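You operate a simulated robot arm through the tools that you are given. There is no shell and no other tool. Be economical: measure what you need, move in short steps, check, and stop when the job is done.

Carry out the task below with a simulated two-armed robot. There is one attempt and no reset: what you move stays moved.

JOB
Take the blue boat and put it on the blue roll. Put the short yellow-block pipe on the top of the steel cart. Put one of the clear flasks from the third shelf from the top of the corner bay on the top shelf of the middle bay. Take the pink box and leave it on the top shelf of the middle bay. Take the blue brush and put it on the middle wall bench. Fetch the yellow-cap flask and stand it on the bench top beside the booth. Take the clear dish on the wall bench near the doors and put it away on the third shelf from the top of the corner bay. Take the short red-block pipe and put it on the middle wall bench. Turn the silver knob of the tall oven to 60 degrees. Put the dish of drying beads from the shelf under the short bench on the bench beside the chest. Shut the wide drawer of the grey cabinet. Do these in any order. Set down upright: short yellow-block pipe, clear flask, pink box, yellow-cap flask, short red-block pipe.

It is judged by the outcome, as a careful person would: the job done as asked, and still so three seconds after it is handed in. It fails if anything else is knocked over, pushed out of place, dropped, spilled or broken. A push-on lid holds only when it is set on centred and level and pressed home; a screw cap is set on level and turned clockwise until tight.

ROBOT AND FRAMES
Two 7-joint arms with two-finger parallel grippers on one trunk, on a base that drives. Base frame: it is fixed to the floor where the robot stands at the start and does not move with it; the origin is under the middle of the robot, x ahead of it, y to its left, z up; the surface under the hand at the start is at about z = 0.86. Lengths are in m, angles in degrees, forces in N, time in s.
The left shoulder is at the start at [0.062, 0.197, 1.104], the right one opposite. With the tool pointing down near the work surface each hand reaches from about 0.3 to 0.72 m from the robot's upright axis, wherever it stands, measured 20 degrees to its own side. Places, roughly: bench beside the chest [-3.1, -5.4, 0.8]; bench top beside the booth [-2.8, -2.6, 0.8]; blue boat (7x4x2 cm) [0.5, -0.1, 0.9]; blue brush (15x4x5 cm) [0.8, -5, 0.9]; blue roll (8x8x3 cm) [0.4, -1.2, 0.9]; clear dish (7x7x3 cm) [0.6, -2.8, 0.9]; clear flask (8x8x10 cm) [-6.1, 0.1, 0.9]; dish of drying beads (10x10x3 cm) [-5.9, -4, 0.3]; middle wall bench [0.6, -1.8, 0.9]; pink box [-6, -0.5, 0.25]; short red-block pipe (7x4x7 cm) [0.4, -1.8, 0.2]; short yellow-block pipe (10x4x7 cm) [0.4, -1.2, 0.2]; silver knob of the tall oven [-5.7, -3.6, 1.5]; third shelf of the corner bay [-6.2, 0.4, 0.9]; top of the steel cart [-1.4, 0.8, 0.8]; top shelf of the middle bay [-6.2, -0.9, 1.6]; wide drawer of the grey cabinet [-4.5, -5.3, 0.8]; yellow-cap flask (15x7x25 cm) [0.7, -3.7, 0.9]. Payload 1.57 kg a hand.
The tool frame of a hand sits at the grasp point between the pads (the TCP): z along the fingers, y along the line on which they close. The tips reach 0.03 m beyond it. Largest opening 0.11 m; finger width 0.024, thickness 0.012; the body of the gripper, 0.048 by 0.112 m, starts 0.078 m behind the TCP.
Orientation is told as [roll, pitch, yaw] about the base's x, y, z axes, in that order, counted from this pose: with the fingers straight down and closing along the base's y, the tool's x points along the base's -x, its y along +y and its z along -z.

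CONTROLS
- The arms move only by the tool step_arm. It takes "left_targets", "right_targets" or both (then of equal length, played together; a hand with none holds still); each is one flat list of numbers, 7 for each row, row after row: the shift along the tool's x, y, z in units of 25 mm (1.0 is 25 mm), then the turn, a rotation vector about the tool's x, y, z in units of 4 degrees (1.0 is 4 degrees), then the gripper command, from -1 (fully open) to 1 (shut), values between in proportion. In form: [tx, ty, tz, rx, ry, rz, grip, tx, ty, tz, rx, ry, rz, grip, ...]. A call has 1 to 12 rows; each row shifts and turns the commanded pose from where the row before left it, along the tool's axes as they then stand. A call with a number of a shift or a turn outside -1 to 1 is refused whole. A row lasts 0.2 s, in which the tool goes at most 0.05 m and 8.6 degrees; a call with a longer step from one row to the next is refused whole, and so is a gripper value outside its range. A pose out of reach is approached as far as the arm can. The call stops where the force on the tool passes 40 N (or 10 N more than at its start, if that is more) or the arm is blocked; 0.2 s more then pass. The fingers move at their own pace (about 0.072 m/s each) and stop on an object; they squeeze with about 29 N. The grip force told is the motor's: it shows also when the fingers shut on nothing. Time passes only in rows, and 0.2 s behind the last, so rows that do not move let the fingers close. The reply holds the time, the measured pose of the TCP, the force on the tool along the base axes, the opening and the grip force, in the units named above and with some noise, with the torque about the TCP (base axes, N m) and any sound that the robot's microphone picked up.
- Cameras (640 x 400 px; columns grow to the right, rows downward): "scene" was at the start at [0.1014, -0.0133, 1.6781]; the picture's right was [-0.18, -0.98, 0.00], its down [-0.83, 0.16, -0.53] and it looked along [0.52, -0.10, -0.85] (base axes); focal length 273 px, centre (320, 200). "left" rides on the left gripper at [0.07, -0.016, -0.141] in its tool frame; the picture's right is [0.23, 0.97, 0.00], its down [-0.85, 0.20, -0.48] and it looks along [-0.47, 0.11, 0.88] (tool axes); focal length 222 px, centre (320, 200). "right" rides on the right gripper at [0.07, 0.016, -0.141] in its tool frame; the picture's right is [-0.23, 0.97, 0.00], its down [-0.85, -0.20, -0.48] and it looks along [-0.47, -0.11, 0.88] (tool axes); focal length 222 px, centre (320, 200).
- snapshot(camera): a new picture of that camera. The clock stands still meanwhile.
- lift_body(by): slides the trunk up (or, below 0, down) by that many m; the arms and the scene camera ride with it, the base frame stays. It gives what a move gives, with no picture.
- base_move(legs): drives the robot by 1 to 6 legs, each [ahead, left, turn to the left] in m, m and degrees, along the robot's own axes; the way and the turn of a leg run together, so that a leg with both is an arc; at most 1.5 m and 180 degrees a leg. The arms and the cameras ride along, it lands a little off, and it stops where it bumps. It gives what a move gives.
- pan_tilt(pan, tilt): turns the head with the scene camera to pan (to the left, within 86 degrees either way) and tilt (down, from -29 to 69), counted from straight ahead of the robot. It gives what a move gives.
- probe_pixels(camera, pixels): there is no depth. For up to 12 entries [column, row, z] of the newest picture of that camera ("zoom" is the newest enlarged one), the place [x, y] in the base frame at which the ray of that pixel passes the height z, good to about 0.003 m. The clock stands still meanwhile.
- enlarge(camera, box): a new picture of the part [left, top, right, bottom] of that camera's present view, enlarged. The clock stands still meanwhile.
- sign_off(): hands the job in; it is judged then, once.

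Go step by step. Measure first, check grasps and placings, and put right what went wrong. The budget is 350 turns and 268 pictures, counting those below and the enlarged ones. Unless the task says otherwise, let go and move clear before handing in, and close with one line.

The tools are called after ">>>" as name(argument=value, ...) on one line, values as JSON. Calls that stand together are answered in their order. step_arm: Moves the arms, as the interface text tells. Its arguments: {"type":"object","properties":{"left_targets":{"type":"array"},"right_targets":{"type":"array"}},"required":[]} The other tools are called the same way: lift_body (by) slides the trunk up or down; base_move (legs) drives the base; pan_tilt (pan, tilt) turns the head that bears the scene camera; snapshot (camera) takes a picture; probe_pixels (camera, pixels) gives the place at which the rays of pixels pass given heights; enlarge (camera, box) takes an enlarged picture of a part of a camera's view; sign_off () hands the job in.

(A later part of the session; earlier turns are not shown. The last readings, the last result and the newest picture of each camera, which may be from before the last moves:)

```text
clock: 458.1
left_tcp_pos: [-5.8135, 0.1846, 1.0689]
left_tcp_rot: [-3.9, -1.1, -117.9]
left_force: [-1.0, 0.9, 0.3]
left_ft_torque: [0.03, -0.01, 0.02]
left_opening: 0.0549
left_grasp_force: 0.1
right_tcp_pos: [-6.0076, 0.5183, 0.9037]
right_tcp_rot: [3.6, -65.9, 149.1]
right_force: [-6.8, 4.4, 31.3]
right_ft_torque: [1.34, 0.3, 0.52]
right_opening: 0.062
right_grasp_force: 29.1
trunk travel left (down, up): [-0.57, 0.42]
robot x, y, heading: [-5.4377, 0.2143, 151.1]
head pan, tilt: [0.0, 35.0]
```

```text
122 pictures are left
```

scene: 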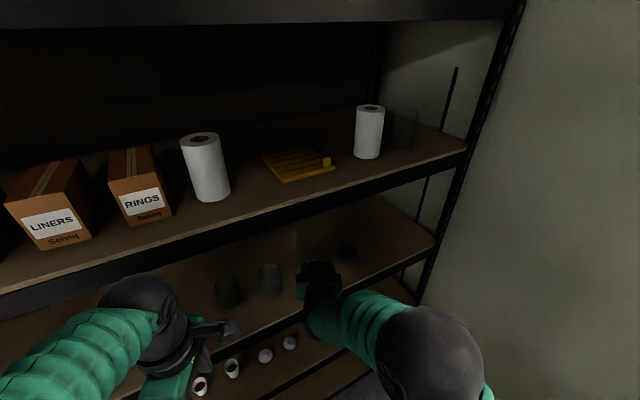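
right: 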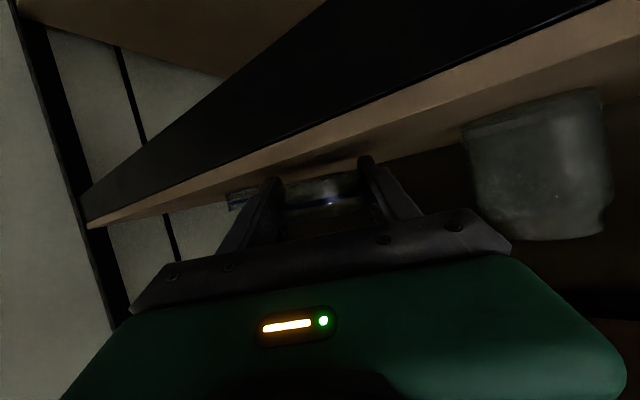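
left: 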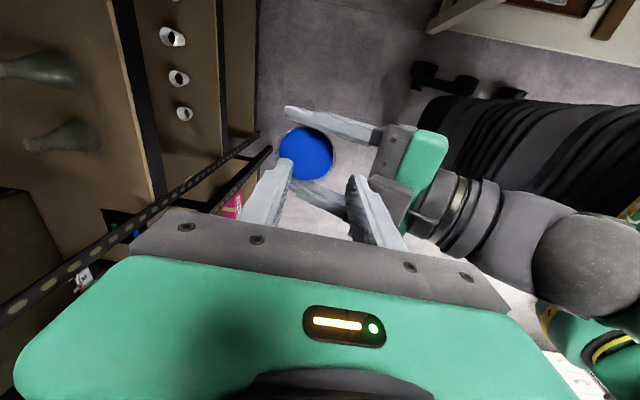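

Touchdown (13-31 N). I ease off 1 mm, open slowly, and withdraw along the fingers.

>>> step_arm(right_targets=[-0.12, 0, -0.055, 0, 0, 0, 1, 0, 0, 0, 0, 0, 0, 0.2, 0, 0, 0, 0, 0, 0, -0.1, 0, 0, 0, 0, 0, 0, -0.3, 0, 0, 0, 0, 0, 0, -0.5, 0, 0, 0, 0, 0, 0, -0.6, 0, 0, -0.5, 0, 0, 0, -0.6, 0, 0, -0.8, 0, 0, 0, -0.6, 0, 0, -0.8, 0, 0, 0, -0.6, 0, 0, -0.8, 0, 0, 0, -0.6])

>>> snapshot(camera="right")

```text
clock: 460.3
left_tcp_pos: [-5.8158, 0.185, 1.0658]
left_tcp_rot: [-3.8, -1.2, -117.9]
left_force: [-0.4, -0.5, -0.6]
left_ft_torque: [0.0, 0.01, 0.0]
left_opening: 0.0549
left_grasp_force: 0.1
right_tcp_pos: [-5.9439, 0.4993, 0.924]
right_tcp_rot: [2.1, -64.7, 149.1]
right_force: [-0.8, 0.5, -0.2]
right_ft_torque: [0.01, 0.0, -0.02]
right_opening: 0.088
right_grasp_force: 0.0
trunk travel left (down, up): [-0.57, 0.42]
robot x, y, heading: [-5.4382, 0.216, 151.0]
head pan, tilt: [0.0, 35.0]
```

```text
121 pictures are left
```

right: 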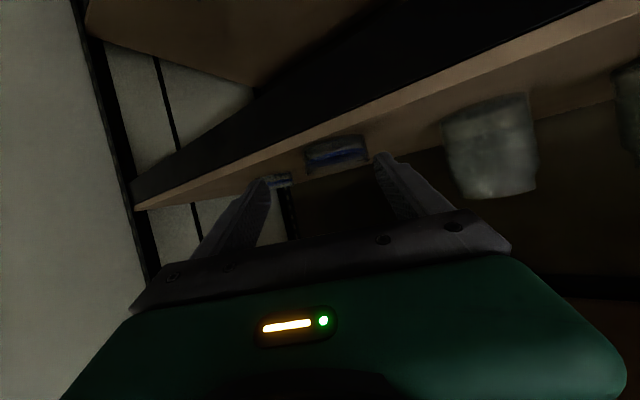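

The dish rests on the shelf. I back out and square up to the bay for the conical flask at y about 0.11.

>>> base_move(legs=[[-0.4, 0.1, 0], [0, 0, 29]])

>>> snapshot(camera="scene")

>>> snapshot(camera="right")

```text
clock: 464.4
left_tcp_pos: [-5.4408, -0.2801, 1.0686]
left_tcp_rot: [-3.8, -1.3, -89.1]
left_force: [0.2, 0.6, 0.2]
left_ft_torque: [0.01, -0.02, 0.04]
left_opening: 0.0548
left_grasp_force: 0.1
right_tcp_pos: [-5.7064, -0.0719, 0.9327]
right_tcp_rot: [3.8, -65.3, 177.3]
right_force: [-0.9, 0.4, -0.5]
right_ft_torque: [-0.01, -0.02, 0.03]
right_opening: 0.0879
right_grasp_force: 0.1
trunk travel left (down, up): [-0.57, 0.42]
robot x, y, heading: [-5.1239, -0.0748, -180.2]
head pan, tilt: [0.0, 35.0]
```

```text
120 pictures are left
```

scene: 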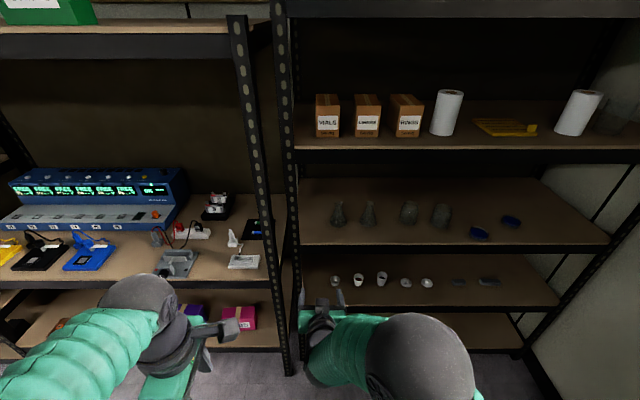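

```text
119 pictures are left
```

right: 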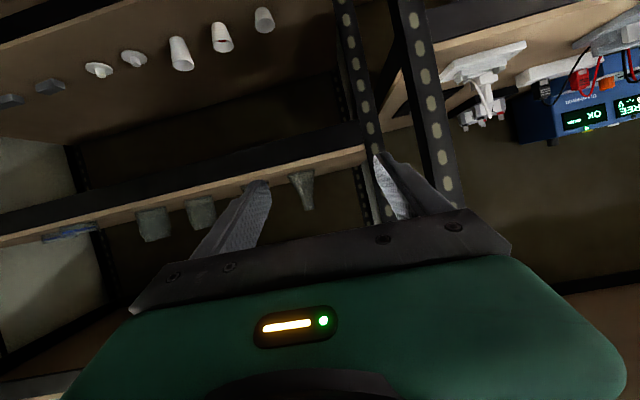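

I zoom on the two conical flasks at (338,213) and (369,213).

>>> enlarge(camera="scene", box=[315, 185, 475, 255])

```text
4.00 times, centred on (395, 220) of scene
```

zoom: 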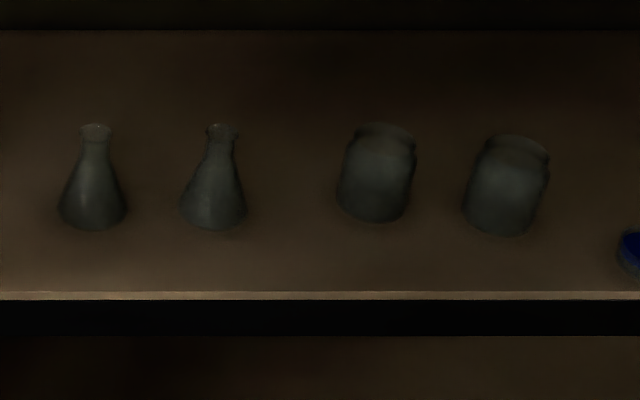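

>>> probe_pixels(camera="zoom", pixels=[[95, 230, 0.9], [215, 230, 0.9], [97, 127, 0.99], [222, 127, 0.99], [82, 150, 0.97], [108, 150, 0.97], [60, 205, 0.91], [127, 205, 0.91], [300, 292, 0.9], [183, 205, 0.91], [246, 205, 0.91]])

```text
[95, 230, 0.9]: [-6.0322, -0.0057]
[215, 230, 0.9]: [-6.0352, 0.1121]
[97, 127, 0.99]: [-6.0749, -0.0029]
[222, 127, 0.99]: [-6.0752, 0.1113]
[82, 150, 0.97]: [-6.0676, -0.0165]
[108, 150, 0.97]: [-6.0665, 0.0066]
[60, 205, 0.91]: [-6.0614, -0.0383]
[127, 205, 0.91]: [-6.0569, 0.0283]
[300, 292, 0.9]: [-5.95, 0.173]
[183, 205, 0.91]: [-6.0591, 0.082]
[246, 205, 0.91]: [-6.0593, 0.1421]
```

Flask B is at [-6.065, 0.112], neck about 2.3 cm wide at z 0.97. I raise the hand, move 0.184 north and 0.2 ahead, and look.

>>> step_arm(right_targets=[-0.65, 0, -0.305, 0, 0, 0, -0.4, -0.65, 0, -0.305, 0, 0, 0, -0.4])

>>> base_move(legs=[[0, -0.184, 0], [0.2, 0, 0]])

>>> snapshot(camera="right")

>>> enlarge(camera="scene", box=[240, 180, 440, 320])

```text
clock: 465.0
left_tcp_pos: [-5.4396, -0.2798, 1.0667]
left_tcp_rot: [-3.9, -1.4, -89.0]
left_force: [-0.5, -0.3, 0.4]
left_ft_torque: [-0.04, -0.01, -0.03]
left_opening: 0.055
left_grasp_force: 0.0
right_tcp_pos: [-5.7063, -0.0647, 0.9628]
right_tcp_rot: [2.7, -65.0, 177.4]
right_force: [1.0, 0.5, -0.3]
right_ft_torque: [-0.01, -0.02, 0.01]
right_opening: 0.0769
right_grasp_force: 0.0
trunk travel left (down, up): [-0.57, 0.42]
robot x, y, heading: [-5.1263, -0.0721, -180.3]
head pan, tilt: [0.0, 35.0]
```

```text
clock: 467.7
left_tcp_pos: [-5.6374, -0.0937, 1.0677]
left_tcp_rot: [-3.8, -1.3, -88.7]
left_force: [0.4, 0.0, 0.1]
left_ft_torque: [-0.01, 0.01, 0.01]
left_opening: 0.055
left_grasp_force: 0.0
right_tcp_pos: [-5.906, 0.1183, 0.9688]
right_tcp_rot: [4.0, -65.5, 176.7]
right_force: [-0.3, -1.1, 0.3]
right_ft_torque: [0.02, 0.01, 0.03]
right_opening: 0.077
right_grasp_force: 0.0
trunk travel left (down, up): [-0.57, 0.42]
robot x, y, heading: [-5.3213, 0.1104, -179.8]
head pan, tilt: [0.0, 35.0]
```

```text
117 pictures are left
```

right: 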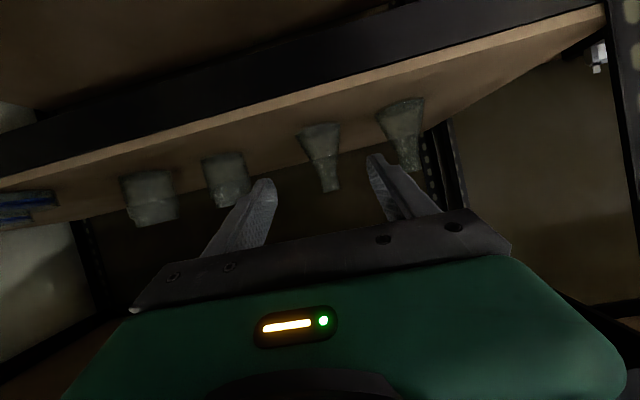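

```text
2.86 times, centred on (340, 250) of scene
```

zoom: 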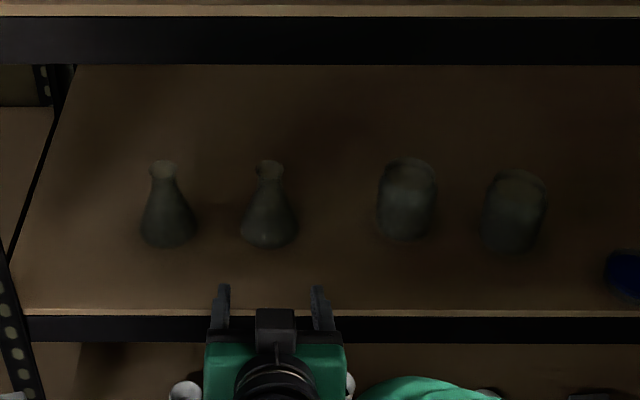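

Flask B lies centred between the fingers. Ahead 0.12 by base, then check.

>>> base_move(legs=[[0.12, 0.004, 0]])

>>> snapshot(camera="right")

>>> enlarge(camera="scene", box=[240, 180, 440, 320])

```text
clock: 468.9
left_tcp_pos: [-5.7537, -0.0995, 1.067]
left_tcp_rot: [-3.9, -1.3, -88.4]
left_force: [0.2, 0.3, -0.3]
left_ft_torque: [0.0, -0.01, -0.01]
left_opening: 0.0552
left_grasp_force: 0.1
right_tcp_pos: [-6.0248, 0.1108, 0.9718]
right_tcp_rot: [4.1, -65.7, 176.6]
right_force: [-0.5, -0.7, 1.0]
right_ft_torque: [-0.04, -0.02, -0.03]
right_opening: 0.0771
right_grasp_force: 0.0
trunk travel left (down, up): [-0.57, 0.42]
robot x, y, heading: [-5.4445, 0.1075, -179.7]
head pan, tilt: [0.0, 35.0]
```

```text
115 pictures are left
```

right: 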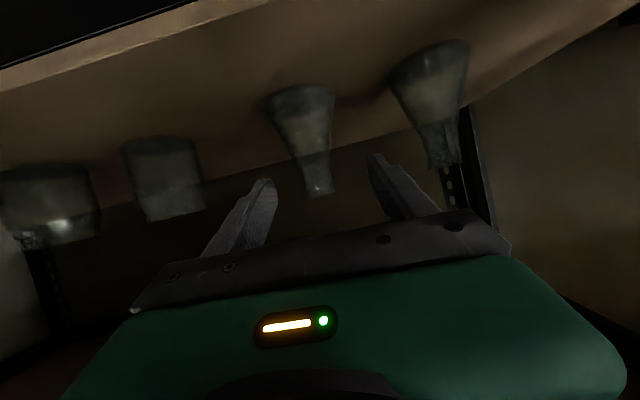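

```text
2.86 times, centred on (340, 250) of scene
```

zoom: 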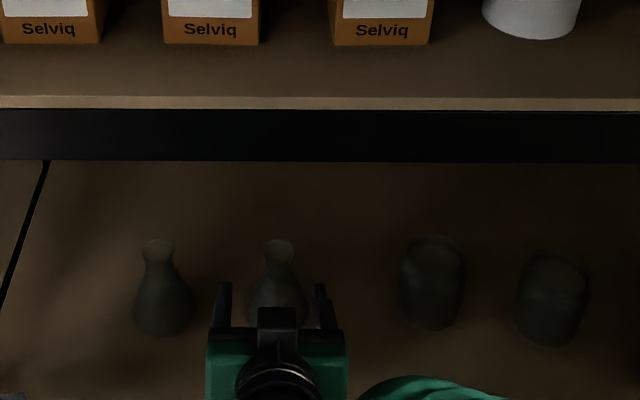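

The neck is between the tips. I advance 4 cm with the arm and close.

>>> step_arm(right_targets=[-0.34, 0, 0.72, 0, 0, 0, -0.4, -0.34, 0, 0.72, 0, 0, 0, -0.4, 0, 0, 0, 0, 0, 0, -0.4])

>>> snapshot(camera="right")

```text
clock: 469.8
left_tcp_pos: [-5.7529, -0.1007, 1.0681]
left_tcp_rot: [-3.9, -1.3, -88.5]
left_force: [0.6, 0.3, -0.2]
left_ft_torque: [0.0, -0.01, -0.03]
left_opening: 0.0548
left_grasp_force: 0.1
right_tcp_pos: [-6.0645, 0.1095, 0.9714]
right_tcp_rot: [4.0, -65.6, 176.9]
right_force: [-0.8, 0.2, 0.3]
right_ft_torque: [0.0, -0.01, -0.01]
right_opening: 0.077
right_grasp_force: 0.0
trunk travel left (down, up): [-0.57, 0.42]
robot x, y, heading: [-5.4415, 0.1078, -179.6]
head pan, tilt: [0.0, 35.0]
```

```text
113 pictures are left
```

right: 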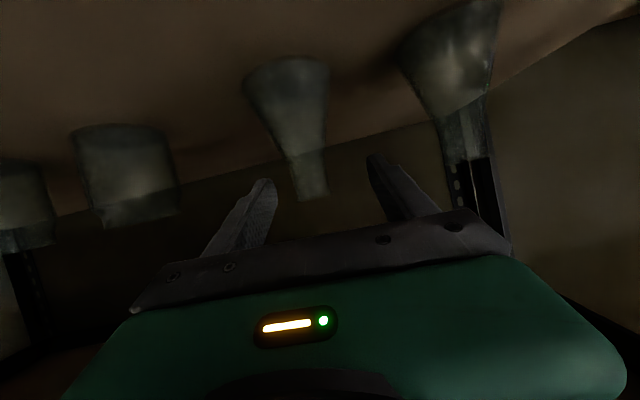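

The TCP projects to (321,193), right at the neck's top, so I lower 2 cm before closing.

>>> step_arm(right_targets=[0.36, 0.05, 0.17, 0, 0, 0, -0.4, 0.36, 0.05, 0.17, 0, 0, 0, -0.4, 0, 0, 0, 0, 0, 0, -0.4])

>>> snapshot(camera="right")

```text
clock: 470.6
left_tcp_pos: [-5.7544, -0.1001, 1.0682]
left_tcp_rot: [-3.7, -1.2, -88.5]
left_force: [0.6, -1.4, -0.7]
left_ft_torque: [-0.01, -0.01, -0.03]
left_opening: 0.0549
left_grasp_force: 0.1
right_tcp_pos: [-6.0648, 0.1083, 0.9522]
right_tcp_rot: [4.1, -65.6, 176.7]
right_force: [-0.3, -0.4, -0.3]
right_ft_torque: [0.0, -0.01, 0.0]
right_opening: 0.0769
right_grasp_force: 0.1
trunk travel left (down, up): [-0.57, 0.42]
robot x, y, heading: [-5.4446, 0.1074, -179.6]
head pan, tilt: [0.0, 35.0]
```

```text
112 pictures are left
```

right: 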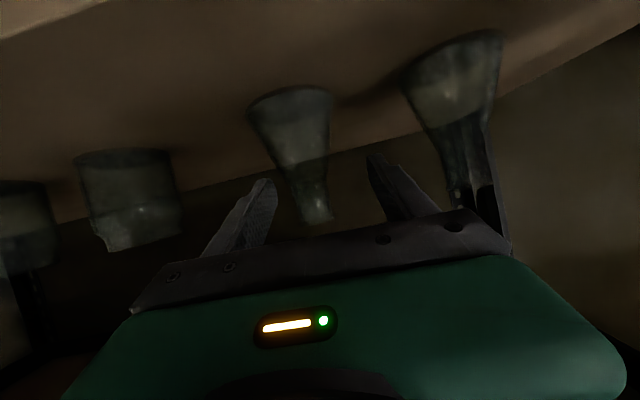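

Neck at the TCP now. I nudge 5 mm and close.

>>> step_arm(right_targets=[0, -0.2, 0, 0, 0, 0, -0.2, 0, 0, 0, 0, 0, 0, 0.2, 0, 0, 0, 0, 0, 0, 0.5, 0, 0, 0, 0, 0, 0, 0.8, 0, 0, 0, 0, 0, 0, 1, 0, 0, 0, 0, 0, 0, 1])

>>> snapshot(camera="right")

```text
clock: 471.9
left_tcp_pos: [-5.7543, -0.1006, 1.0677]
left_tcp_rot: [-3.8, -1.3, -88.5]
left_force: [-0.2, 0.2, -0.6]
left_ft_torque: [-0.02, -0.03, 0.03]
left_opening: 0.0552
left_grasp_force: 0.1
right_tcp_pos: [-6.0645, 0.1122, 0.9522]
right_tcp_rot: [4.1, -65.7, 176.8]
right_force: [-2.2, 1.2, 5.2]
right_ft_torque: [0.01, 0.2, 0.03]
right_opening: 0.0389
right_grasp_force: 29.2
trunk travel left (down, up): [-0.57, 0.42]
robot x, y, heading: [-5.4382, 0.11, -179.5]
head pan, tilt: [0.0, 35.0]
```

```text
111 pictures are left
```

right: 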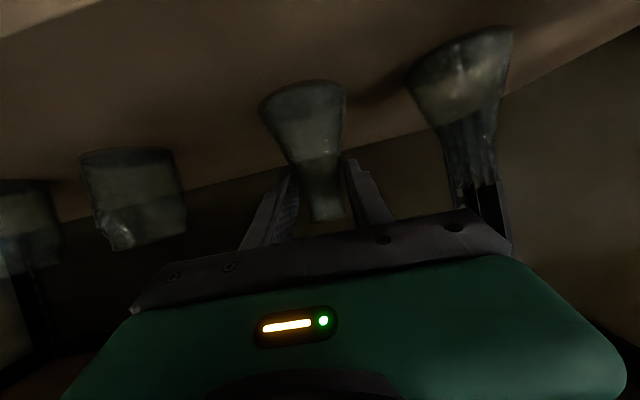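

The tips bear on the cone (0.039). I reopen slightly, rise 1.2 cm and regrip on the neck.

>>> step_arm(right_targets=[0, 0, 0, 0, 0, 0, 0.1, 0, 0, 0, 0, 0, 0, 0.1, -0.43, 0, -0.2, 0, 0, 0, 0.1, 0, 0, 0, 0, 0, 0, 0.1, 0, 0, 0, 0, 0, 0, 0.5, 0, 0, 0, 0, 0, 0, 1, 0, 0, 0, 0, 0, 0, 1, 0, 0, 0, 0, 0, 0, 1])

>>> snapshot(camera="right")

```text
clock: 473.8
left_tcp_pos: [-5.7544, -0.1005, 1.0684]
left_tcp_rot: [-3.7, -1.3, -88.5]
left_force: [0.6, -0.1, 0.7]
left_ft_torque: [0.0, 0.01, 0.0]
left_opening: 0.0548
left_grasp_force: 0.1
right_tcp_pos: [-6.0645, 0.1139, 0.965]
right_tcp_rot: [4.1, -65.6, 176.7]
right_force: [-1.2, 1.6, 3.7]
right_ft_torque: [0.23, 0.17, 0.03]
right_opening: 0.0317
right_grasp_force: 29.1
trunk travel left (down, up): [-0.57, 0.42]
robot x, y, heading: [-5.4416, 0.1073, -179.6]
head pan, tilt: [0.0, 35.0]
```

```text
110 pictures are left
```

right: 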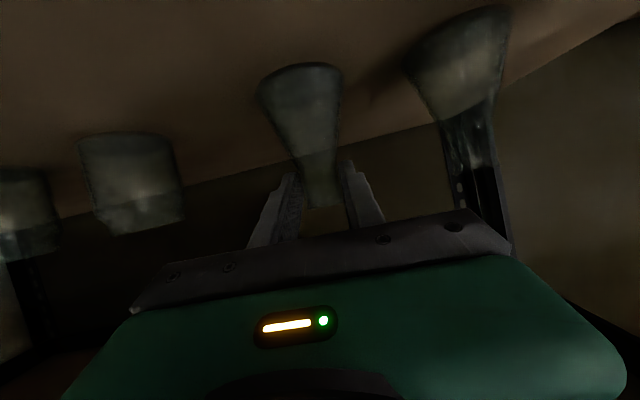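

Opening 0.032, on the neck's root. I lift 2 cm and check that it comes along.

>>> step_arm(right_targets=[-0.36, 0, -0.17, 0, 0, 0, 1, -0.36, 0, -0.17, 0, 0, 0, 1, 0, 0, 0, 0, 0, 0, 1])

>>> snapshot(camera="right")

```text
clock: 474.6
left_tcp_pos: [-5.7554, -0.1007, 1.0673]
left_tcp_rot: [-3.8, -1.2, -88.4]
left_force: [0.0, 0.9, 0.4]
left_ft_torque: [0.01, 0.01, -0.02]
left_opening: 0.055
left_grasp_force: 0.1
right_tcp_pos: [-6.0664, 0.1132, 0.9827]
right_tcp_rot: [4.0, -65.6, 176.7]
right_force: [0.4, -0.8, -1.0]
right_ft_torque: [-0.01, 0.02, 0.01]
right_opening: 0.0308
right_grasp_force: 28.5
trunk travel left (down, up): [-0.57, 0.42]
robot x, y, heading: [-5.4417, 0.1113, -179.4]
head pan, tilt: [0.0, 35.0]
```

```text
109 pictures are left
```

right: 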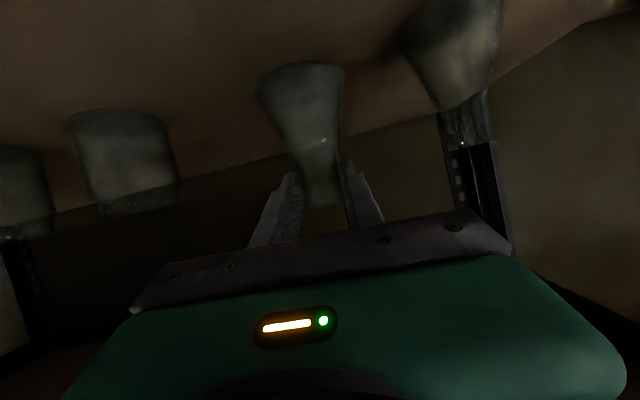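

It comes along. I lift a bit more, back out, raise the trunk, and move to face the middle bay.

>>> step_arm(right_targets=[-0.5, 0, -0.24, 0, 0, 0, 1, -0.5, 0, -0.24, 0, 0, 0, 1, 0, 0, 0, 0, 0, 0, 1])

>>> base_move(legs=[[-0.5, 0, 0]])

>>> lift_body(by=0.4)

>>> base_move(legs=[[0, 0.9, 0]])

>>> pan_tilt(pan=0, tilt=20)

>>> snapshot(camera="scene")

>>> snapshot(camera="right")

```text
clock: 475.4
left_tcp_pos: [-5.7545, -0.1012, 1.0682]
left_tcp_rot: [-3.7, -1.2, -88.5]
left_force: [0.1, 0.9, -0.3]
left_ft_torque: [-0.01, 0.0, -0.01]
left_opening: 0.0548
left_grasp_force: 0.0
right_tcp_pos: [-6.0638, 0.1148, 1.0112]
right_tcp_rot: [4.0, -65.5, 176.8]
right_force: [-0.2, 0.1, -0.7]
right_ft_torque: [0.02, -0.02, 0.01]
right_opening: 0.0309
right_grasp_force: 29.1
trunk travel left (down, up): [-0.57, 0.42]
robot x, y, heading: [-5.4435, 0.104, -179.3]
head pan, tilt: [0.0, 35.0]
```

```text
clock: 478.3
left_tcp_pos: [-5.2493, -0.0981, 1.0676]
left_tcp_rot: [-3.9, -1.2, -87.7]
left_force: [-0.1, 0.2, 0.4]
left_ft_torque: [-0.02, -0.02, 0.02]
left_opening: 0.0547
left_grasp_force: 0.1
right_tcp_pos: [-5.5617, 0.1153, 1.0107]
right_tcp_rot: [4.0, -65.5, 177.5]
right_force: [0.1, 0.3, -0.1]
right_ft_torque: [-0.01, -0.01, 0.01]
right_opening: 0.0308
right_grasp_force: 29.3
trunk travel left (down, up): [-0.57, 0.42]
robot x, y, heading: [-4.9397, 0.1178, -178.6]
head pan, tilt: [0.0, 35.0]
```

```text
clock: 482.1
left_tcp_pos: [-5.2487, -0.0969, 1.4687]
left_tcp_rot: [-3.8, -1.2, -87.8]
left_force: [1.3, -0.8, 0.5]
left_ft_torque: [-0.03, 0.0, 0.02]
left_opening: 0.0552
left_grasp_force: 0.2
right_tcp_pos: [-5.561, 0.114, 1.4116]
right_tcp_rot: [4.1, -65.6, 177.5]
right_force: [0.0, 0.4, -1.0]
right_ft_torque: [0.0, 0.02, 0.0]
right_opening: 0.0305
right_grasp_force: 28.6
trunk travel left (down, up): [-0.97, 0.02]
robot x, y, heading: [-4.9393, 0.1156, -179.0]
head pan, tilt: [0.0, 35.0]
```

```text
clock: 486.9
left_tcp_pos: [-5.2257, -0.991, 1.4687]
left_tcp_rot: [-3.8, -1.3, -87.4]
left_force: [0.0, 0.1, -0.3]
left_ft_torque: [-0.02, 0.03, -0.01]
left_opening: 0.0551
left_grasp_force: 0.0
right_tcp_pos: [-5.5383, -0.7797, 1.4115]
right_tcp_rot: [4.2, -65.6, 177.6]
right_force: [-0.3, -0.9, -1.4]
right_ft_torque: [0.0, -0.02, -0.01]
right_opening: 0.0303
right_grasp_force: 29.0
trunk travel left (down, up): [-0.97, 0.02]
robot x, y, heading: [-4.9188, -0.7818, -178.5]
head pan, tilt: [0.0, 35.0]
```

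```text
clock: 487.6
left_tcp_pos: [-5.2258, -0.9937, 1.4681]
left_tcp_rot: [-3.9, -1.1, -87.6]
left_force: [-0.5, -0.1, -1.3]
left_ft_torque: [-0.01, 0.03, 0.0]
left_opening: 0.0551
left_grasp_force: 0.1
right_tcp_pos: [-5.5384, -0.7833, 1.4126]
right_tcp_rot: [4.0, -65.6, 177.7]
right_force: [1.1, -0.6, -0.8]
right_ft_torque: [0.0, 0.0, -0.02]
right_opening: 0.0306
right_grasp_force: 29.0
trunk travel left (down, up): [-0.97, 0.02]
robot x, y, heading: [-4.918, -0.7861, -178.7]
head pan, tilt: [0.0, 20.0]
```

```text
108 pictures are left
```

scene: 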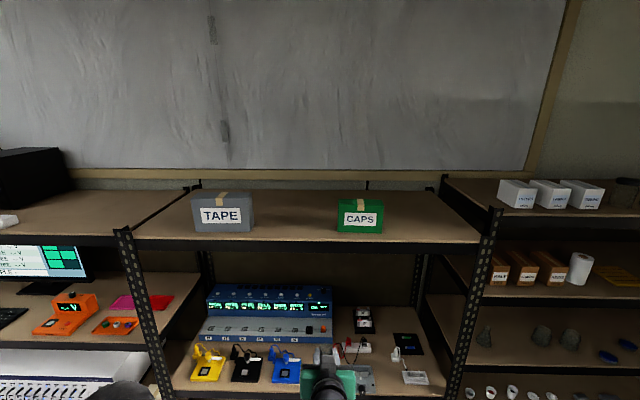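

```text
107 pictures are left
```

right: 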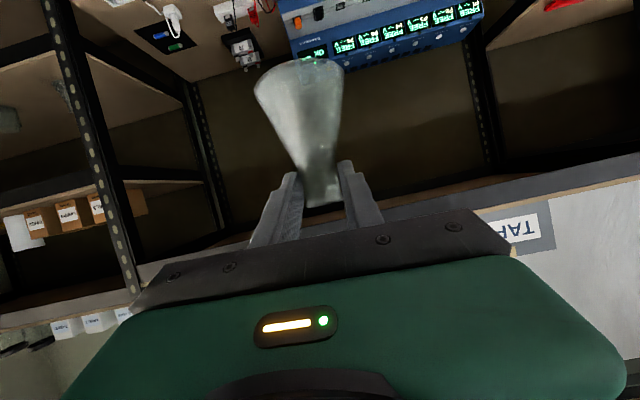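

I probe the top shelf's front edge and the free places at several heights.

>>> probe_pixels(camera="scene", pixels=[[310, 241, 1.6], [310, 241, 1.58], [310, 241, 1.56], [310, 241, 1.54], [138, 238, 1.57], [483, 240, 1.57], [225, 231, 1.57], [360, 232, 1.57], [292, 225, 1.57], [430, 225, 1.57], [300, 192, 1.57], [310, 395, 0.9]])

```text
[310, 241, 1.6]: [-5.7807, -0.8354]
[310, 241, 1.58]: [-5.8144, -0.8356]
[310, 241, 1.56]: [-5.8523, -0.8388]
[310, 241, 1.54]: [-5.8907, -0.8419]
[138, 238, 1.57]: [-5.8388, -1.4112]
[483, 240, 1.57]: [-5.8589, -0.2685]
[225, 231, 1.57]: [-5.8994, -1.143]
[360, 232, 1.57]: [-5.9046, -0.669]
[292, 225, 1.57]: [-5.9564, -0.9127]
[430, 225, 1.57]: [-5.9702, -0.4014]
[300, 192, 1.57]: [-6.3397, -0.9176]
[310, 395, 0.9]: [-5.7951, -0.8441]
```

The middle bay's front is at x -5.79 with its top at z about 1.60. I raise the flask to TCP 1.73.

>>> step_arm(right_targets=[-0.966, 0, -0.455, 0, 0, 0, 1, -0.966, 0, -0.455, 0, 0, 0, 1, -0.966, 0, -0.455, 0, 0, 0, 1, -0.966, 0, -0.455, 0, 0, 0, 1, -0.966, 0, -0.455, 0, 0, 0, 1, -0.966, 0, -0.455, 0, 0, 0, 1, -0.966, 0, -0.455, 0, 0, 0, 1, -0.966, 0, -0.455, 0, 0, 0, 1, -0.966, 0, -0.455, 0, 0, 0, 1, -0.966, 0, -0.455, 0, 0, 0, 1, -0.966, 0, -0.455, 0, 0, 0, 1, -0.966, 0, -0.455, 0, 0, 0, 1])

>>> snapshot(camera="scene")

>>> snapshot(camera="right")

```text
clock: 490.2
left_tcp_pos: [-5.2252, -0.9928, 1.4684]
left_tcp_rot: [-3.9, -1.4, -87.5]
left_force: [-0.1, -0.3, -0.5]
left_ft_torque: [0.02, 0.01, 0.01]
left_opening: 0.0548
left_grasp_force: 0.0
right_tcp_pos: [-5.5312, -0.7707, 1.7345]
right_tcp_rot: [4.0, -65.6, 177.7]
right_force: [-1.0, -0.9, -0.6]
right_ft_torque: [-0.04, 0.0, 0.01]
right_opening: 0.0302
right_grasp_force: 28.6
trunk travel left (down, up): [-0.97, 0.02]
robot x, y, heading: [-4.9164, -0.7805, -178.4]
head pan, tilt: [0.0, 20.0]
```

```text
106 pictures are left
```

scene: 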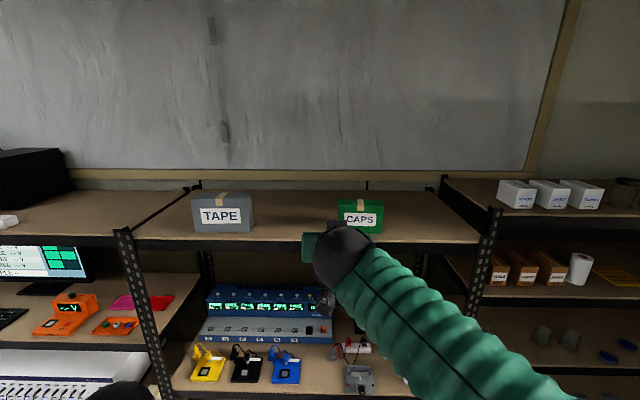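

```text
105 pictures are left
```

right: 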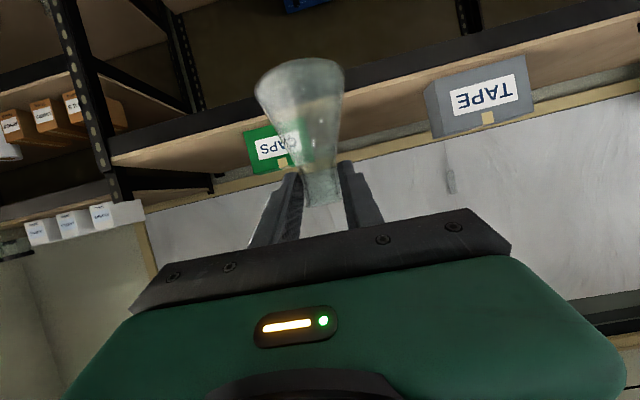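

I check shelf height from the right camera: the front edge passes about (390,110).

>>> enlarge(camera="right", box=[340, 40, 580, 190])

>>> probe_pixels(camera="zoom", pixels=[[100, 200, 1.6], [100, 200, 1.57], [100, 200, 1.63], [300, 240, 1.6], [230, 120, 1.6]])

```text
2.67 times, centred on (460, 115) of right
```

zoom: 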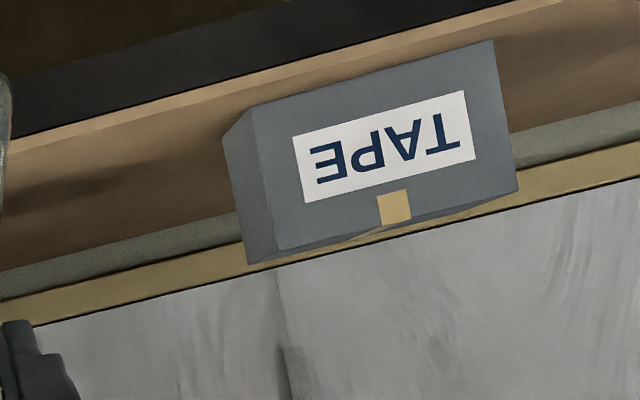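

```text
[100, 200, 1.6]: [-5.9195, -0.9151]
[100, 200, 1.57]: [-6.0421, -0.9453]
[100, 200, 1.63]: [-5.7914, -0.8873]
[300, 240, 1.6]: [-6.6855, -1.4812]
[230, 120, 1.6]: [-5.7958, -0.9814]
```

>>> probe_pixels(camera="zoom", pixels=[[100, 122, 1.6], [100, 122, 1.58], [100, 122, 1.56], [222, 140, 1.6], [255, 105, 1.6], [492, 40, 1.6]])

>>> probe_pixels(camera="scene", pixels=[[195, 231, 1.58], [254, 230, 1.58], [338, 232, 1.58], [384, 231, 1.58]])

```text
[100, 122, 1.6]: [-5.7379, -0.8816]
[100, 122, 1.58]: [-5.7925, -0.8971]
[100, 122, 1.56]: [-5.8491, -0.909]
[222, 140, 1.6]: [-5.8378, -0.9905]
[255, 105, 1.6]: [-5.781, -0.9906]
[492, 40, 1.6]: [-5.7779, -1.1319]
```

```text
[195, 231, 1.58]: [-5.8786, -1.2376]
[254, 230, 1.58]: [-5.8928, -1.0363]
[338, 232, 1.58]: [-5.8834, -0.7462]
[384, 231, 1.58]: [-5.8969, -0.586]
```

Triangulated: shelf top z about 1.555, front edge x -5.86. I slide left 0.118 and go ahead 0.3, then check.

>>> base_move(legs=[[0, 0.118, 0], [0.3, 0, 0]])

>>> snapshot(camera="scene")

>>> snapshot(camera="right")

```text
clock: 493.1
left_tcp_pos: [-5.5164, -1.142, 1.468]
left_tcp_rot: [-4.3, -0.6, -87.3]
left_force: [0.0, -0.7, -0.5]
left_ft_torque: [0.03, 0.03, -0.03]
left_opening: 0.0552
left_grasp_force: 0.0
right_tcp_pos: [-5.8222, -0.9258, 1.7385]
right_tcp_rot: [2.3, -66.0, 179.6]
right_force: [0.2, -0.8, -0.8]
right_ft_torque: [0.0, 0.01, -0.07]
right_opening: 0.0304
right_grasp_force: 29.2
trunk travel left (down, up): [-0.97, 0.02]
robot x, y, heading: [-5.2161, -0.9107, -178.4]
head pan, tilt: [0.0, 20.0]
```

```text
103 pictures are left
```

scene: 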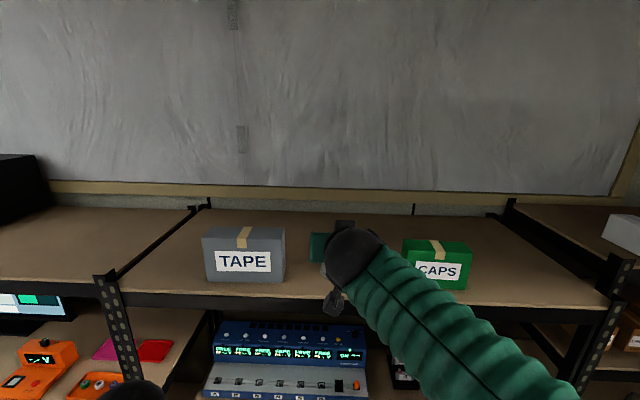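

```text
102 pictures are left
```

right: 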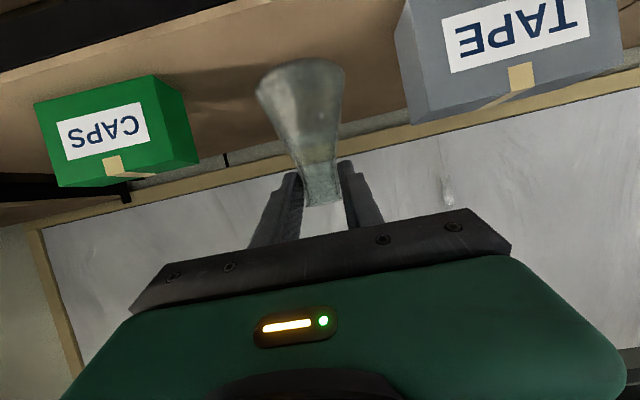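

Between the two boxes. I verify the edge from here and go ahead 0.14.

>>> probe_pixels(camera="scene", pixels=[[200, 290, 1.555], [245, 281, 1.555], [285, 280, 1.555], [405, 287, 1.555], [290, 293, 1.555]])

>>> base_move(legs=[[0.13, 0, 0]])

>>> snapshot(camera="scene")

```text
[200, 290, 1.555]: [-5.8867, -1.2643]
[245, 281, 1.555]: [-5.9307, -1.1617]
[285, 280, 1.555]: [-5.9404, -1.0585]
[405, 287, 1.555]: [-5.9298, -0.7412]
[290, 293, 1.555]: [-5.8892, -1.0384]
```

```text
clock: 494.4
left_tcp_pos: [-5.649, -1.0905, 1.4776]
left_tcp_rot: [-4.7, -2.6, -87.2]
left_force: [1.8, 0.4, -0.2]
left_ft_torque: [-0.12, 0.06, -0.01]
left_opening: 0.0551
left_grasp_force: 0.0
right_tcp_pos: [-5.9541, -0.8651, 1.739]
right_tcp_rot: [7.5, -66.2, 174.7]
right_force: [1.4, 0.3, -0.7]
right_ft_torque: [-0.02, -0.01, 0.04]
right_opening: 0.0302
right_grasp_force: 29.1
trunk travel left (down, up): [-0.97, 0.02]
robot x, y, heading: [-5.3545, -0.9134, -178.4]
head pan, tilt: [0.0, 20.0]
```

```text
101 pictures are left
```

scene: 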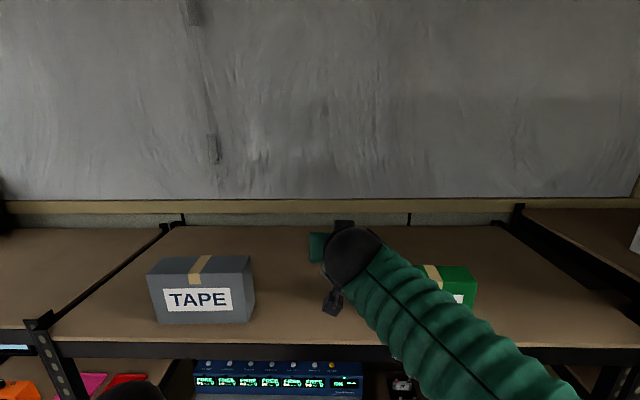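

The readings show some sway; I let it settle and read again.

>>> step_arm(right_targets=[0, 0, 0, 0, 0, 0, 1, 0, 0, 0, 0, 0, 0, 1])

>>> snapshot(camera="right")

```text
clock: 495.0
left_tcp_pos: [-5.6583, -1.1253, 1.4707]
left_tcp_rot: [-4.4, -1.2, -87.0]
left_force: [0.4, 0.4, -0.6]
left_ft_torque: [0.0, 0.03, -0.04]
left_opening: 0.0549
left_grasp_force: 0.0
right_tcp_pos: [-5.9646, -0.9056, 1.7368]
right_tcp_rot: [4.4, -66.0, 177.9]
right_force: [-0.1, -0.1, -1.3]
right_ft_torque: [0.0, 0.01, -0.02]
right_opening: 0.0303
right_grasp_force: 29.0
trunk travel left (down, up): [-0.97, 0.02]
robot x, y, heading: [-5.354, -0.912, -178.2]
head pan, tilt: [0.0, 20.0]
```

```text
100 pictures are left
```

right: 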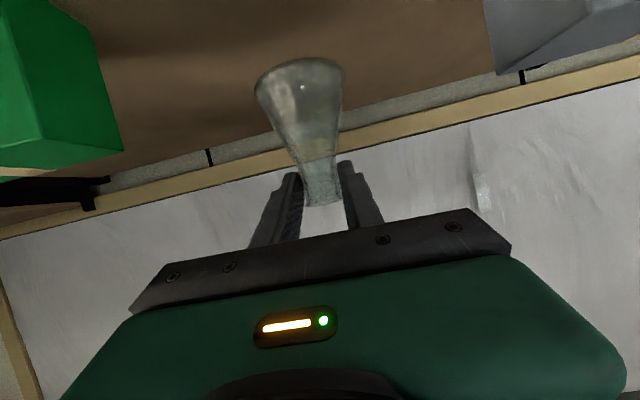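

Settled at [-5.965, -0.906]. I lower 6 cm, then in small steps.

>>> step_arm(right_targets=[0.7, 0, 0.33, 0, 0, 0, 1, 0.7, 0, 0.33, 0, 0, 0, 1, 0.5, 0, 0.235, 0, 0, 0, 1, 0, 0, 0, 0, 0, 0, 1])

>>> step_arm(right_targets=[0.11, 0, 0.05, 0, 0, 0, 1, 0.11, 0, 0.05, 0, 0, 0, 1, 0.11, 0, 0.05, 0, 0, 0, 1, 0.11, 0, 0.05, 0, 0, 0, 1, 0, 0, 0, 0, 0, 0, 1])

>>> snapshot(camera="right")

```text
clock: 496.0
left_tcp_pos: [-5.6574, -1.1203, 1.471]
left_tcp_rot: [-4.4, -1.5, -87.1]
left_force: [0.2, 0.0, -0.4]
left_ft_torque: [0.01, 0.04, 0.0]
left_opening: 0.0549
left_grasp_force: 0.1
right_tcp_pos: [-5.9647, -0.9007, 1.6835]
right_tcp_rot: [4.6, -65.9, 177.7]
right_force: [-0.4, -0.2, -1.0]
right_ft_torque: [0.0, 0.01, 0.01]
right_opening: 0.0302
right_grasp_force: 29.0
trunk travel left (down, up): [-0.97, 0.02]
robot x, y, heading: [-5.354, -0.9076, -178.1]
head pan, tilt: [0.0, 20.0]
```

```text
clock: 497.2
left_tcp_pos: [-5.6622, -1.1081, 1.4713]
left_tcp_rot: [-4.1, -1.9, -87.3]
left_force: [0.0, 0.4, -0.1]
left_ft_torque: [-0.01, 0.02, 0.02]
left_opening: 0.0551
left_grasp_force: 0.0
right_tcp_pos: [-5.9681, -0.8878, 1.6685]
right_tcp_rot: [5.7, -65.7, 176.5]
right_force: [-0.3, 0.6, -0.5]
right_ft_torque: [-0.03, -0.01, 0.03]
right_opening: 0.0306
right_grasp_force: 29.1
trunk travel left (down, up): [-0.97, 0.02]
robot x, y, heading: [-5.3551, -0.907, -178.3]
head pan, tilt: [0.0, 20.0]
```

```text
99 pictures are left
```

right: 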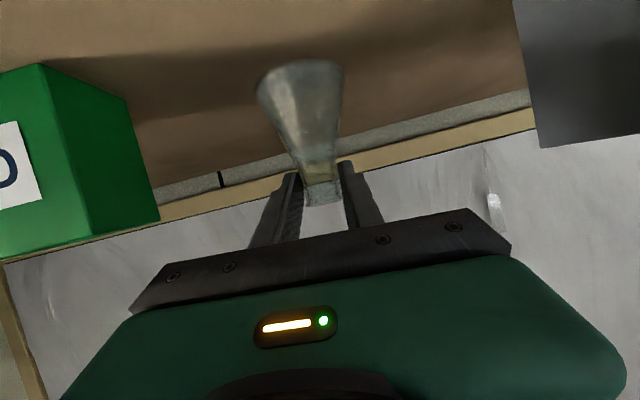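

A slow sway of ~1 cm shows, still clear of CAPS. I continue lowering.

>>> step_arm(right_targets=[0.1, 0, 0.047, 0, 0, 0, 1, 0.1, 0, 0.047, 0, 0, 0, 1, 0.1, 0, 0.047, 0, 0, 0, 1, 0, 0, 0, 0, 0, 0, 1])

>>> step_arm(right_targets=[0.09, 0, 0.042, 0, 0, 0, 1, 0.09, 0, 0.042, 0, 0, 0, 1, 0, 0, 0, 0, 0, 0, 1])

```text
clock: 498.2
left_tcp_pos: [-5.6595, -1.1108, 1.4718]
left_tcp_rot: [-4.2, -1.7, -87.3]
left_force: [-0.3, -0.2, 0.5]
left_ft_torque: [0.01, 0.01, 0.03]
left_opening: 0.055
left_grasp_force: 0.0
right_tcp_pos: [-5.9695, -0.8918, 1.6616]
right_tcp_rot: [5.6, -65.8, 176.8]
right_force: [-0.7, -0.2, 0.2]
right_ft_torque: [-0.01, -0.02, 0.02]
right_opening: 0.0305
right_grasp_force: 28.4
trunk travel left (down, up): [-0.97, 0.02]
robot x, y, heading: [-5.3518, -0.909, -178.1]
head pan, tilt: [0.0, 20.0]
```

```text
clock: 499.0
left_tcp_pos: [-5.6608, -1.1146, 1.4704]
left_tcp_rot: [-4.2, -1.6, -87.2]
left_force: [0.9, 0.1, -1.1]
left_ft_torque: [0.01, 0.01, 0.04]
left_opening: 0.0552
left_grasp_force: 0.1
right_tcp_pos: [-5.9686, -0.8976, 1.6573]
right_tcp_rot: [5.1, -65.7, 177.0]
right_force: [-0.7, 1.0, 0.0]
right_ft_torque: [0.01, -0.01, -0.02]
right_opening: 0.0304
right_grasp_force: 28.9
trunk travel left (down, up): [-0.97, 0.02]
robot x, y, heading: [-5.3537, -0.9131, -178.2]
head pan, tilt: [0.0, 20.0]
```

>>> step_arm(right_targets=[0.09, 0, 0.042, 0, 0, 0, 1, 0.09, 0, 0.042, 0, 0, 0, 1, 0.09, 0, 0.042, 0, 0, 0, 1, 0, 0, 0, 0, 0, 0, 1])

>>> step_arm(right_targets=[0.09, 0, 0.042, 0, 0, 0, 1, 0.09, 0, 0.042, 0, 0, 0, 1, 0, 0, 0, 0, 0, 0, 1])

>>> snapshot(camera="right")

```text
clock: 500.0
left_tcp_pos: [-5.6609, -1.1135, 1.4708]
left_tcp_rot: [-4.2, -1.7, -87.2]
left_force: [-0.5, -0.3, 0.7]
left_ft_torque: [0.01, 0.0, -0.01]
left_opening: 0.0547
left_grasp_force: 0.1
right_tcp_pos: [-5.9684, -0.8965, 1.65]
right_tcp_rot: [5.2, -65.7, 177.0]
right_force: [0.0, -0.1, -1.1]
right_ft_torque: [-0.01, -0.01, -0.03]
right_opening: 0.0303
right_grasp_force: 28.8
trunk travel left (down, up): [-0.97, 0.02]
robot x, y, heading: [-5.3569, -0.9087, -178.1]
head pan, tilt: [0.0, 20.0]
```

```text
clock: 500.8
left_tcp_pos: [-5.6606, -1.113, 1.4704]
left_tcp_rot: [-4.2, -1.7, -87.2]
left_force: [0.7, -0.1, -0.9]
left_ft_torque: [0.01, 0.02, -0.01]
left_opening: 0.0552
left_grasp_force: 0.2
right_tcp_pos: [-5.97, -0.8961, 1.6446]
right_tcp_rot: [5.2, -65.7, 176.9]
right_force: [-0.6, -1.6, -1.1]
right_ft_torque: [-0.02, -0.02, 0.02]
right_opening: 0.0304
right_grasp_force: 28.9
trunk travel left (down, up): [-0.97, 0.02]
robot x, y, heading: [-5.3573, -0.909, -178.2]
head pan, tilt: [0.0, 20.0]
```

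```text
98 pictures are left
```

right: 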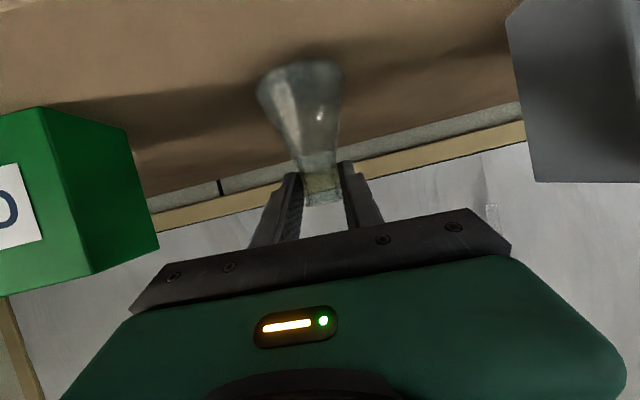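

Not yet touching; a few more steps.

>>> step_arm(right_targets=[0.09, 0, 0.042, 0, 0, 0, 1, 0.09, 0, 0.042, 0, 0, 0, 1, 0.09, 0, 0.042, 0, 0, 0, 1, 0, 0, 0, 0, 0, 0, 1])

>>> step_arm(right_targets=[0.08, 0, 0.037, 0, 0, 0, 1, 0.08, 0, 0.037, 0, 0, 0, 1, 0, 0, 0, 0, 0, 0, 1])

>>> step_arm(right_targets=[0.08, 0, 0.037, 0, 0, 0, 1, 0.08, 0, 0.037, 0, 0, 0, 1, 0, 0, 0, 0, 0, 0, 1])

```text
clock: 501.8
left_tcp_pos: [-5.6606, -1.1149, 1.4709]
left_tcp_rot: [-4.2, -1.6, -87.1]
left_force: [0.1, -0.7, -0.1]
left_ft_torque: [-0.01, -0.03, 0.01]
left_opening: 0.055
left_grasp_force: 0.0
right_tcp_pos: [-5.9696, -0.896, 1.6379]
right_tcp_rot: [5.3, -65.7, 177.1]
right_force: [0.6, 0.4, 3.0]
right_ft_torque: [0.13, 0.1, -0.04]
right_opening: 0.0302
right_grasp_force: 29.4
trunk travel left (down, up): [-0.97, 0.02]
robot x, y, heading: [-5.3523, -0.9048, -178.2]
head pan, tilt: [0.0, 20.0]
```

```text
clock: 502.6
left_tcp_pos: [-5.6599, -1.1146, 1.472]
left_tcp_rot: [-4.2, -1.6, -87.2]
left_force: [0.3, 0.3, -0.4]
left_ft_torque: [0.02, 0.04, 0.02]
left_opening: 0.0552
left_grasp_force: 0.0
right_tcp_pos: [-5.9676, -0.8975, 1.6361]
right_tcp_rot: [5.1, -66.1, 177.1]
right_force: [-7.6, -0.9, 25.0]
right_ft_torque: [0.65, 0.94, 0.15]
right_opening: 0.0307
right_grasp_force: 28.5
trunk travel left (down, up): [-0.97, 0.02]
robot x, y, heading: [-5.3507, -0.9077, -178.2]
head pan, tilt: [0.0, 20.0]
```

```text
clock: 503.4
left_tcp_pos: [-5.6568, -1.1154, 1.4722]
left_tcp_rot: [-4.2, -1.6, -87.2]
left_force: [-0.1, -0.3, -0.1]
left_ft_torque: [0.01, -0.02, 0.0]
left_opening: 0.0548
left_grasp_force: 0.1
right_tcp_pos: [-5.9675, -0.8984, 1.6337]
right_tcp_rot: [5.5, -66.1, 176.7]
right_force: [-7.2, -1.9, 33.6]
right_ft_torque: [0.53, 0.82, 0.09]
right_opening: 0.032
right_grasp_force: 28.6
trunk travel left (down, up): [-0.97, 0.02]
robot x, y, heading: [-5.3529, -0.9073, -178.2]
head pan, tilt: [0.0, 20.0]
```

It is down (34 N). I ease off, open and back away.

>>> step_arm(right_targets=[-0.12, 0, -0.055, 0, 0, 0, 1, 0, 0, 0, 0, 0, 0, 0.3, 0, 0, 0, 0, 0, 0, 0, 0, 0, 0, 0, 0, 0, -0.3, 0, 0, 0, 0, 0, 0, -0.4, 0, 0, -0.5, 0, 0, 0, -0.4, 0, 0, -1, 0, 0, 0, -0.4, 0, 0, -1, 0, 0, 0, -0.4, 0, 0, -1, 0, 0, 0, -0.4])

>>> snapshot(camera="right")

```text
clock: 505.4
left_tcp_pos: [-5.6585, -1.1138, 1.4713]
left_tcp_rot: [-4.2, -1.7, -87.2]
left_force: [-0.4, -0.1, 0.7]
left_ft_torque: [0.01, 0.01, -0.03]
left_opening: 0.0551
left_grasp_force: 0.0
right_tcp_pos: [-5.8911, -0.8914, 1.6667]
right_tcp_rot: [5.3, -65.6, 177.0]
right_force: [-0.4, -0.6, 0.9]
right_ft_torque: [-0.01, -0.04, 0.02]
right_opening: 0.0772
right_grasp_force: 0.0
trunk travel left (down, up): [-0.97, 0.02]
robot x, y, heading: [-5.3571, -0.9117, -178.2]
head pan, tilt: [0.0, 20.0]
```

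```text
97 pictures are left
```

right: 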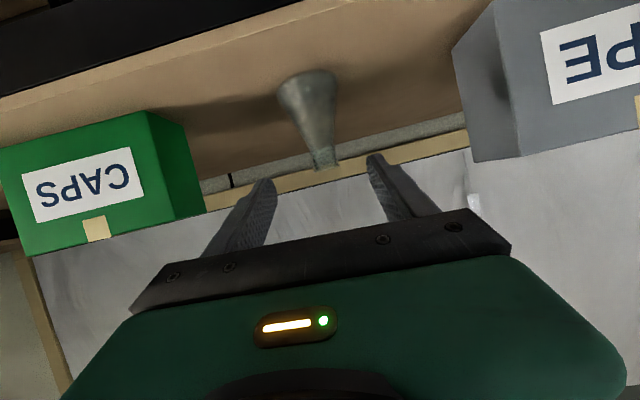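

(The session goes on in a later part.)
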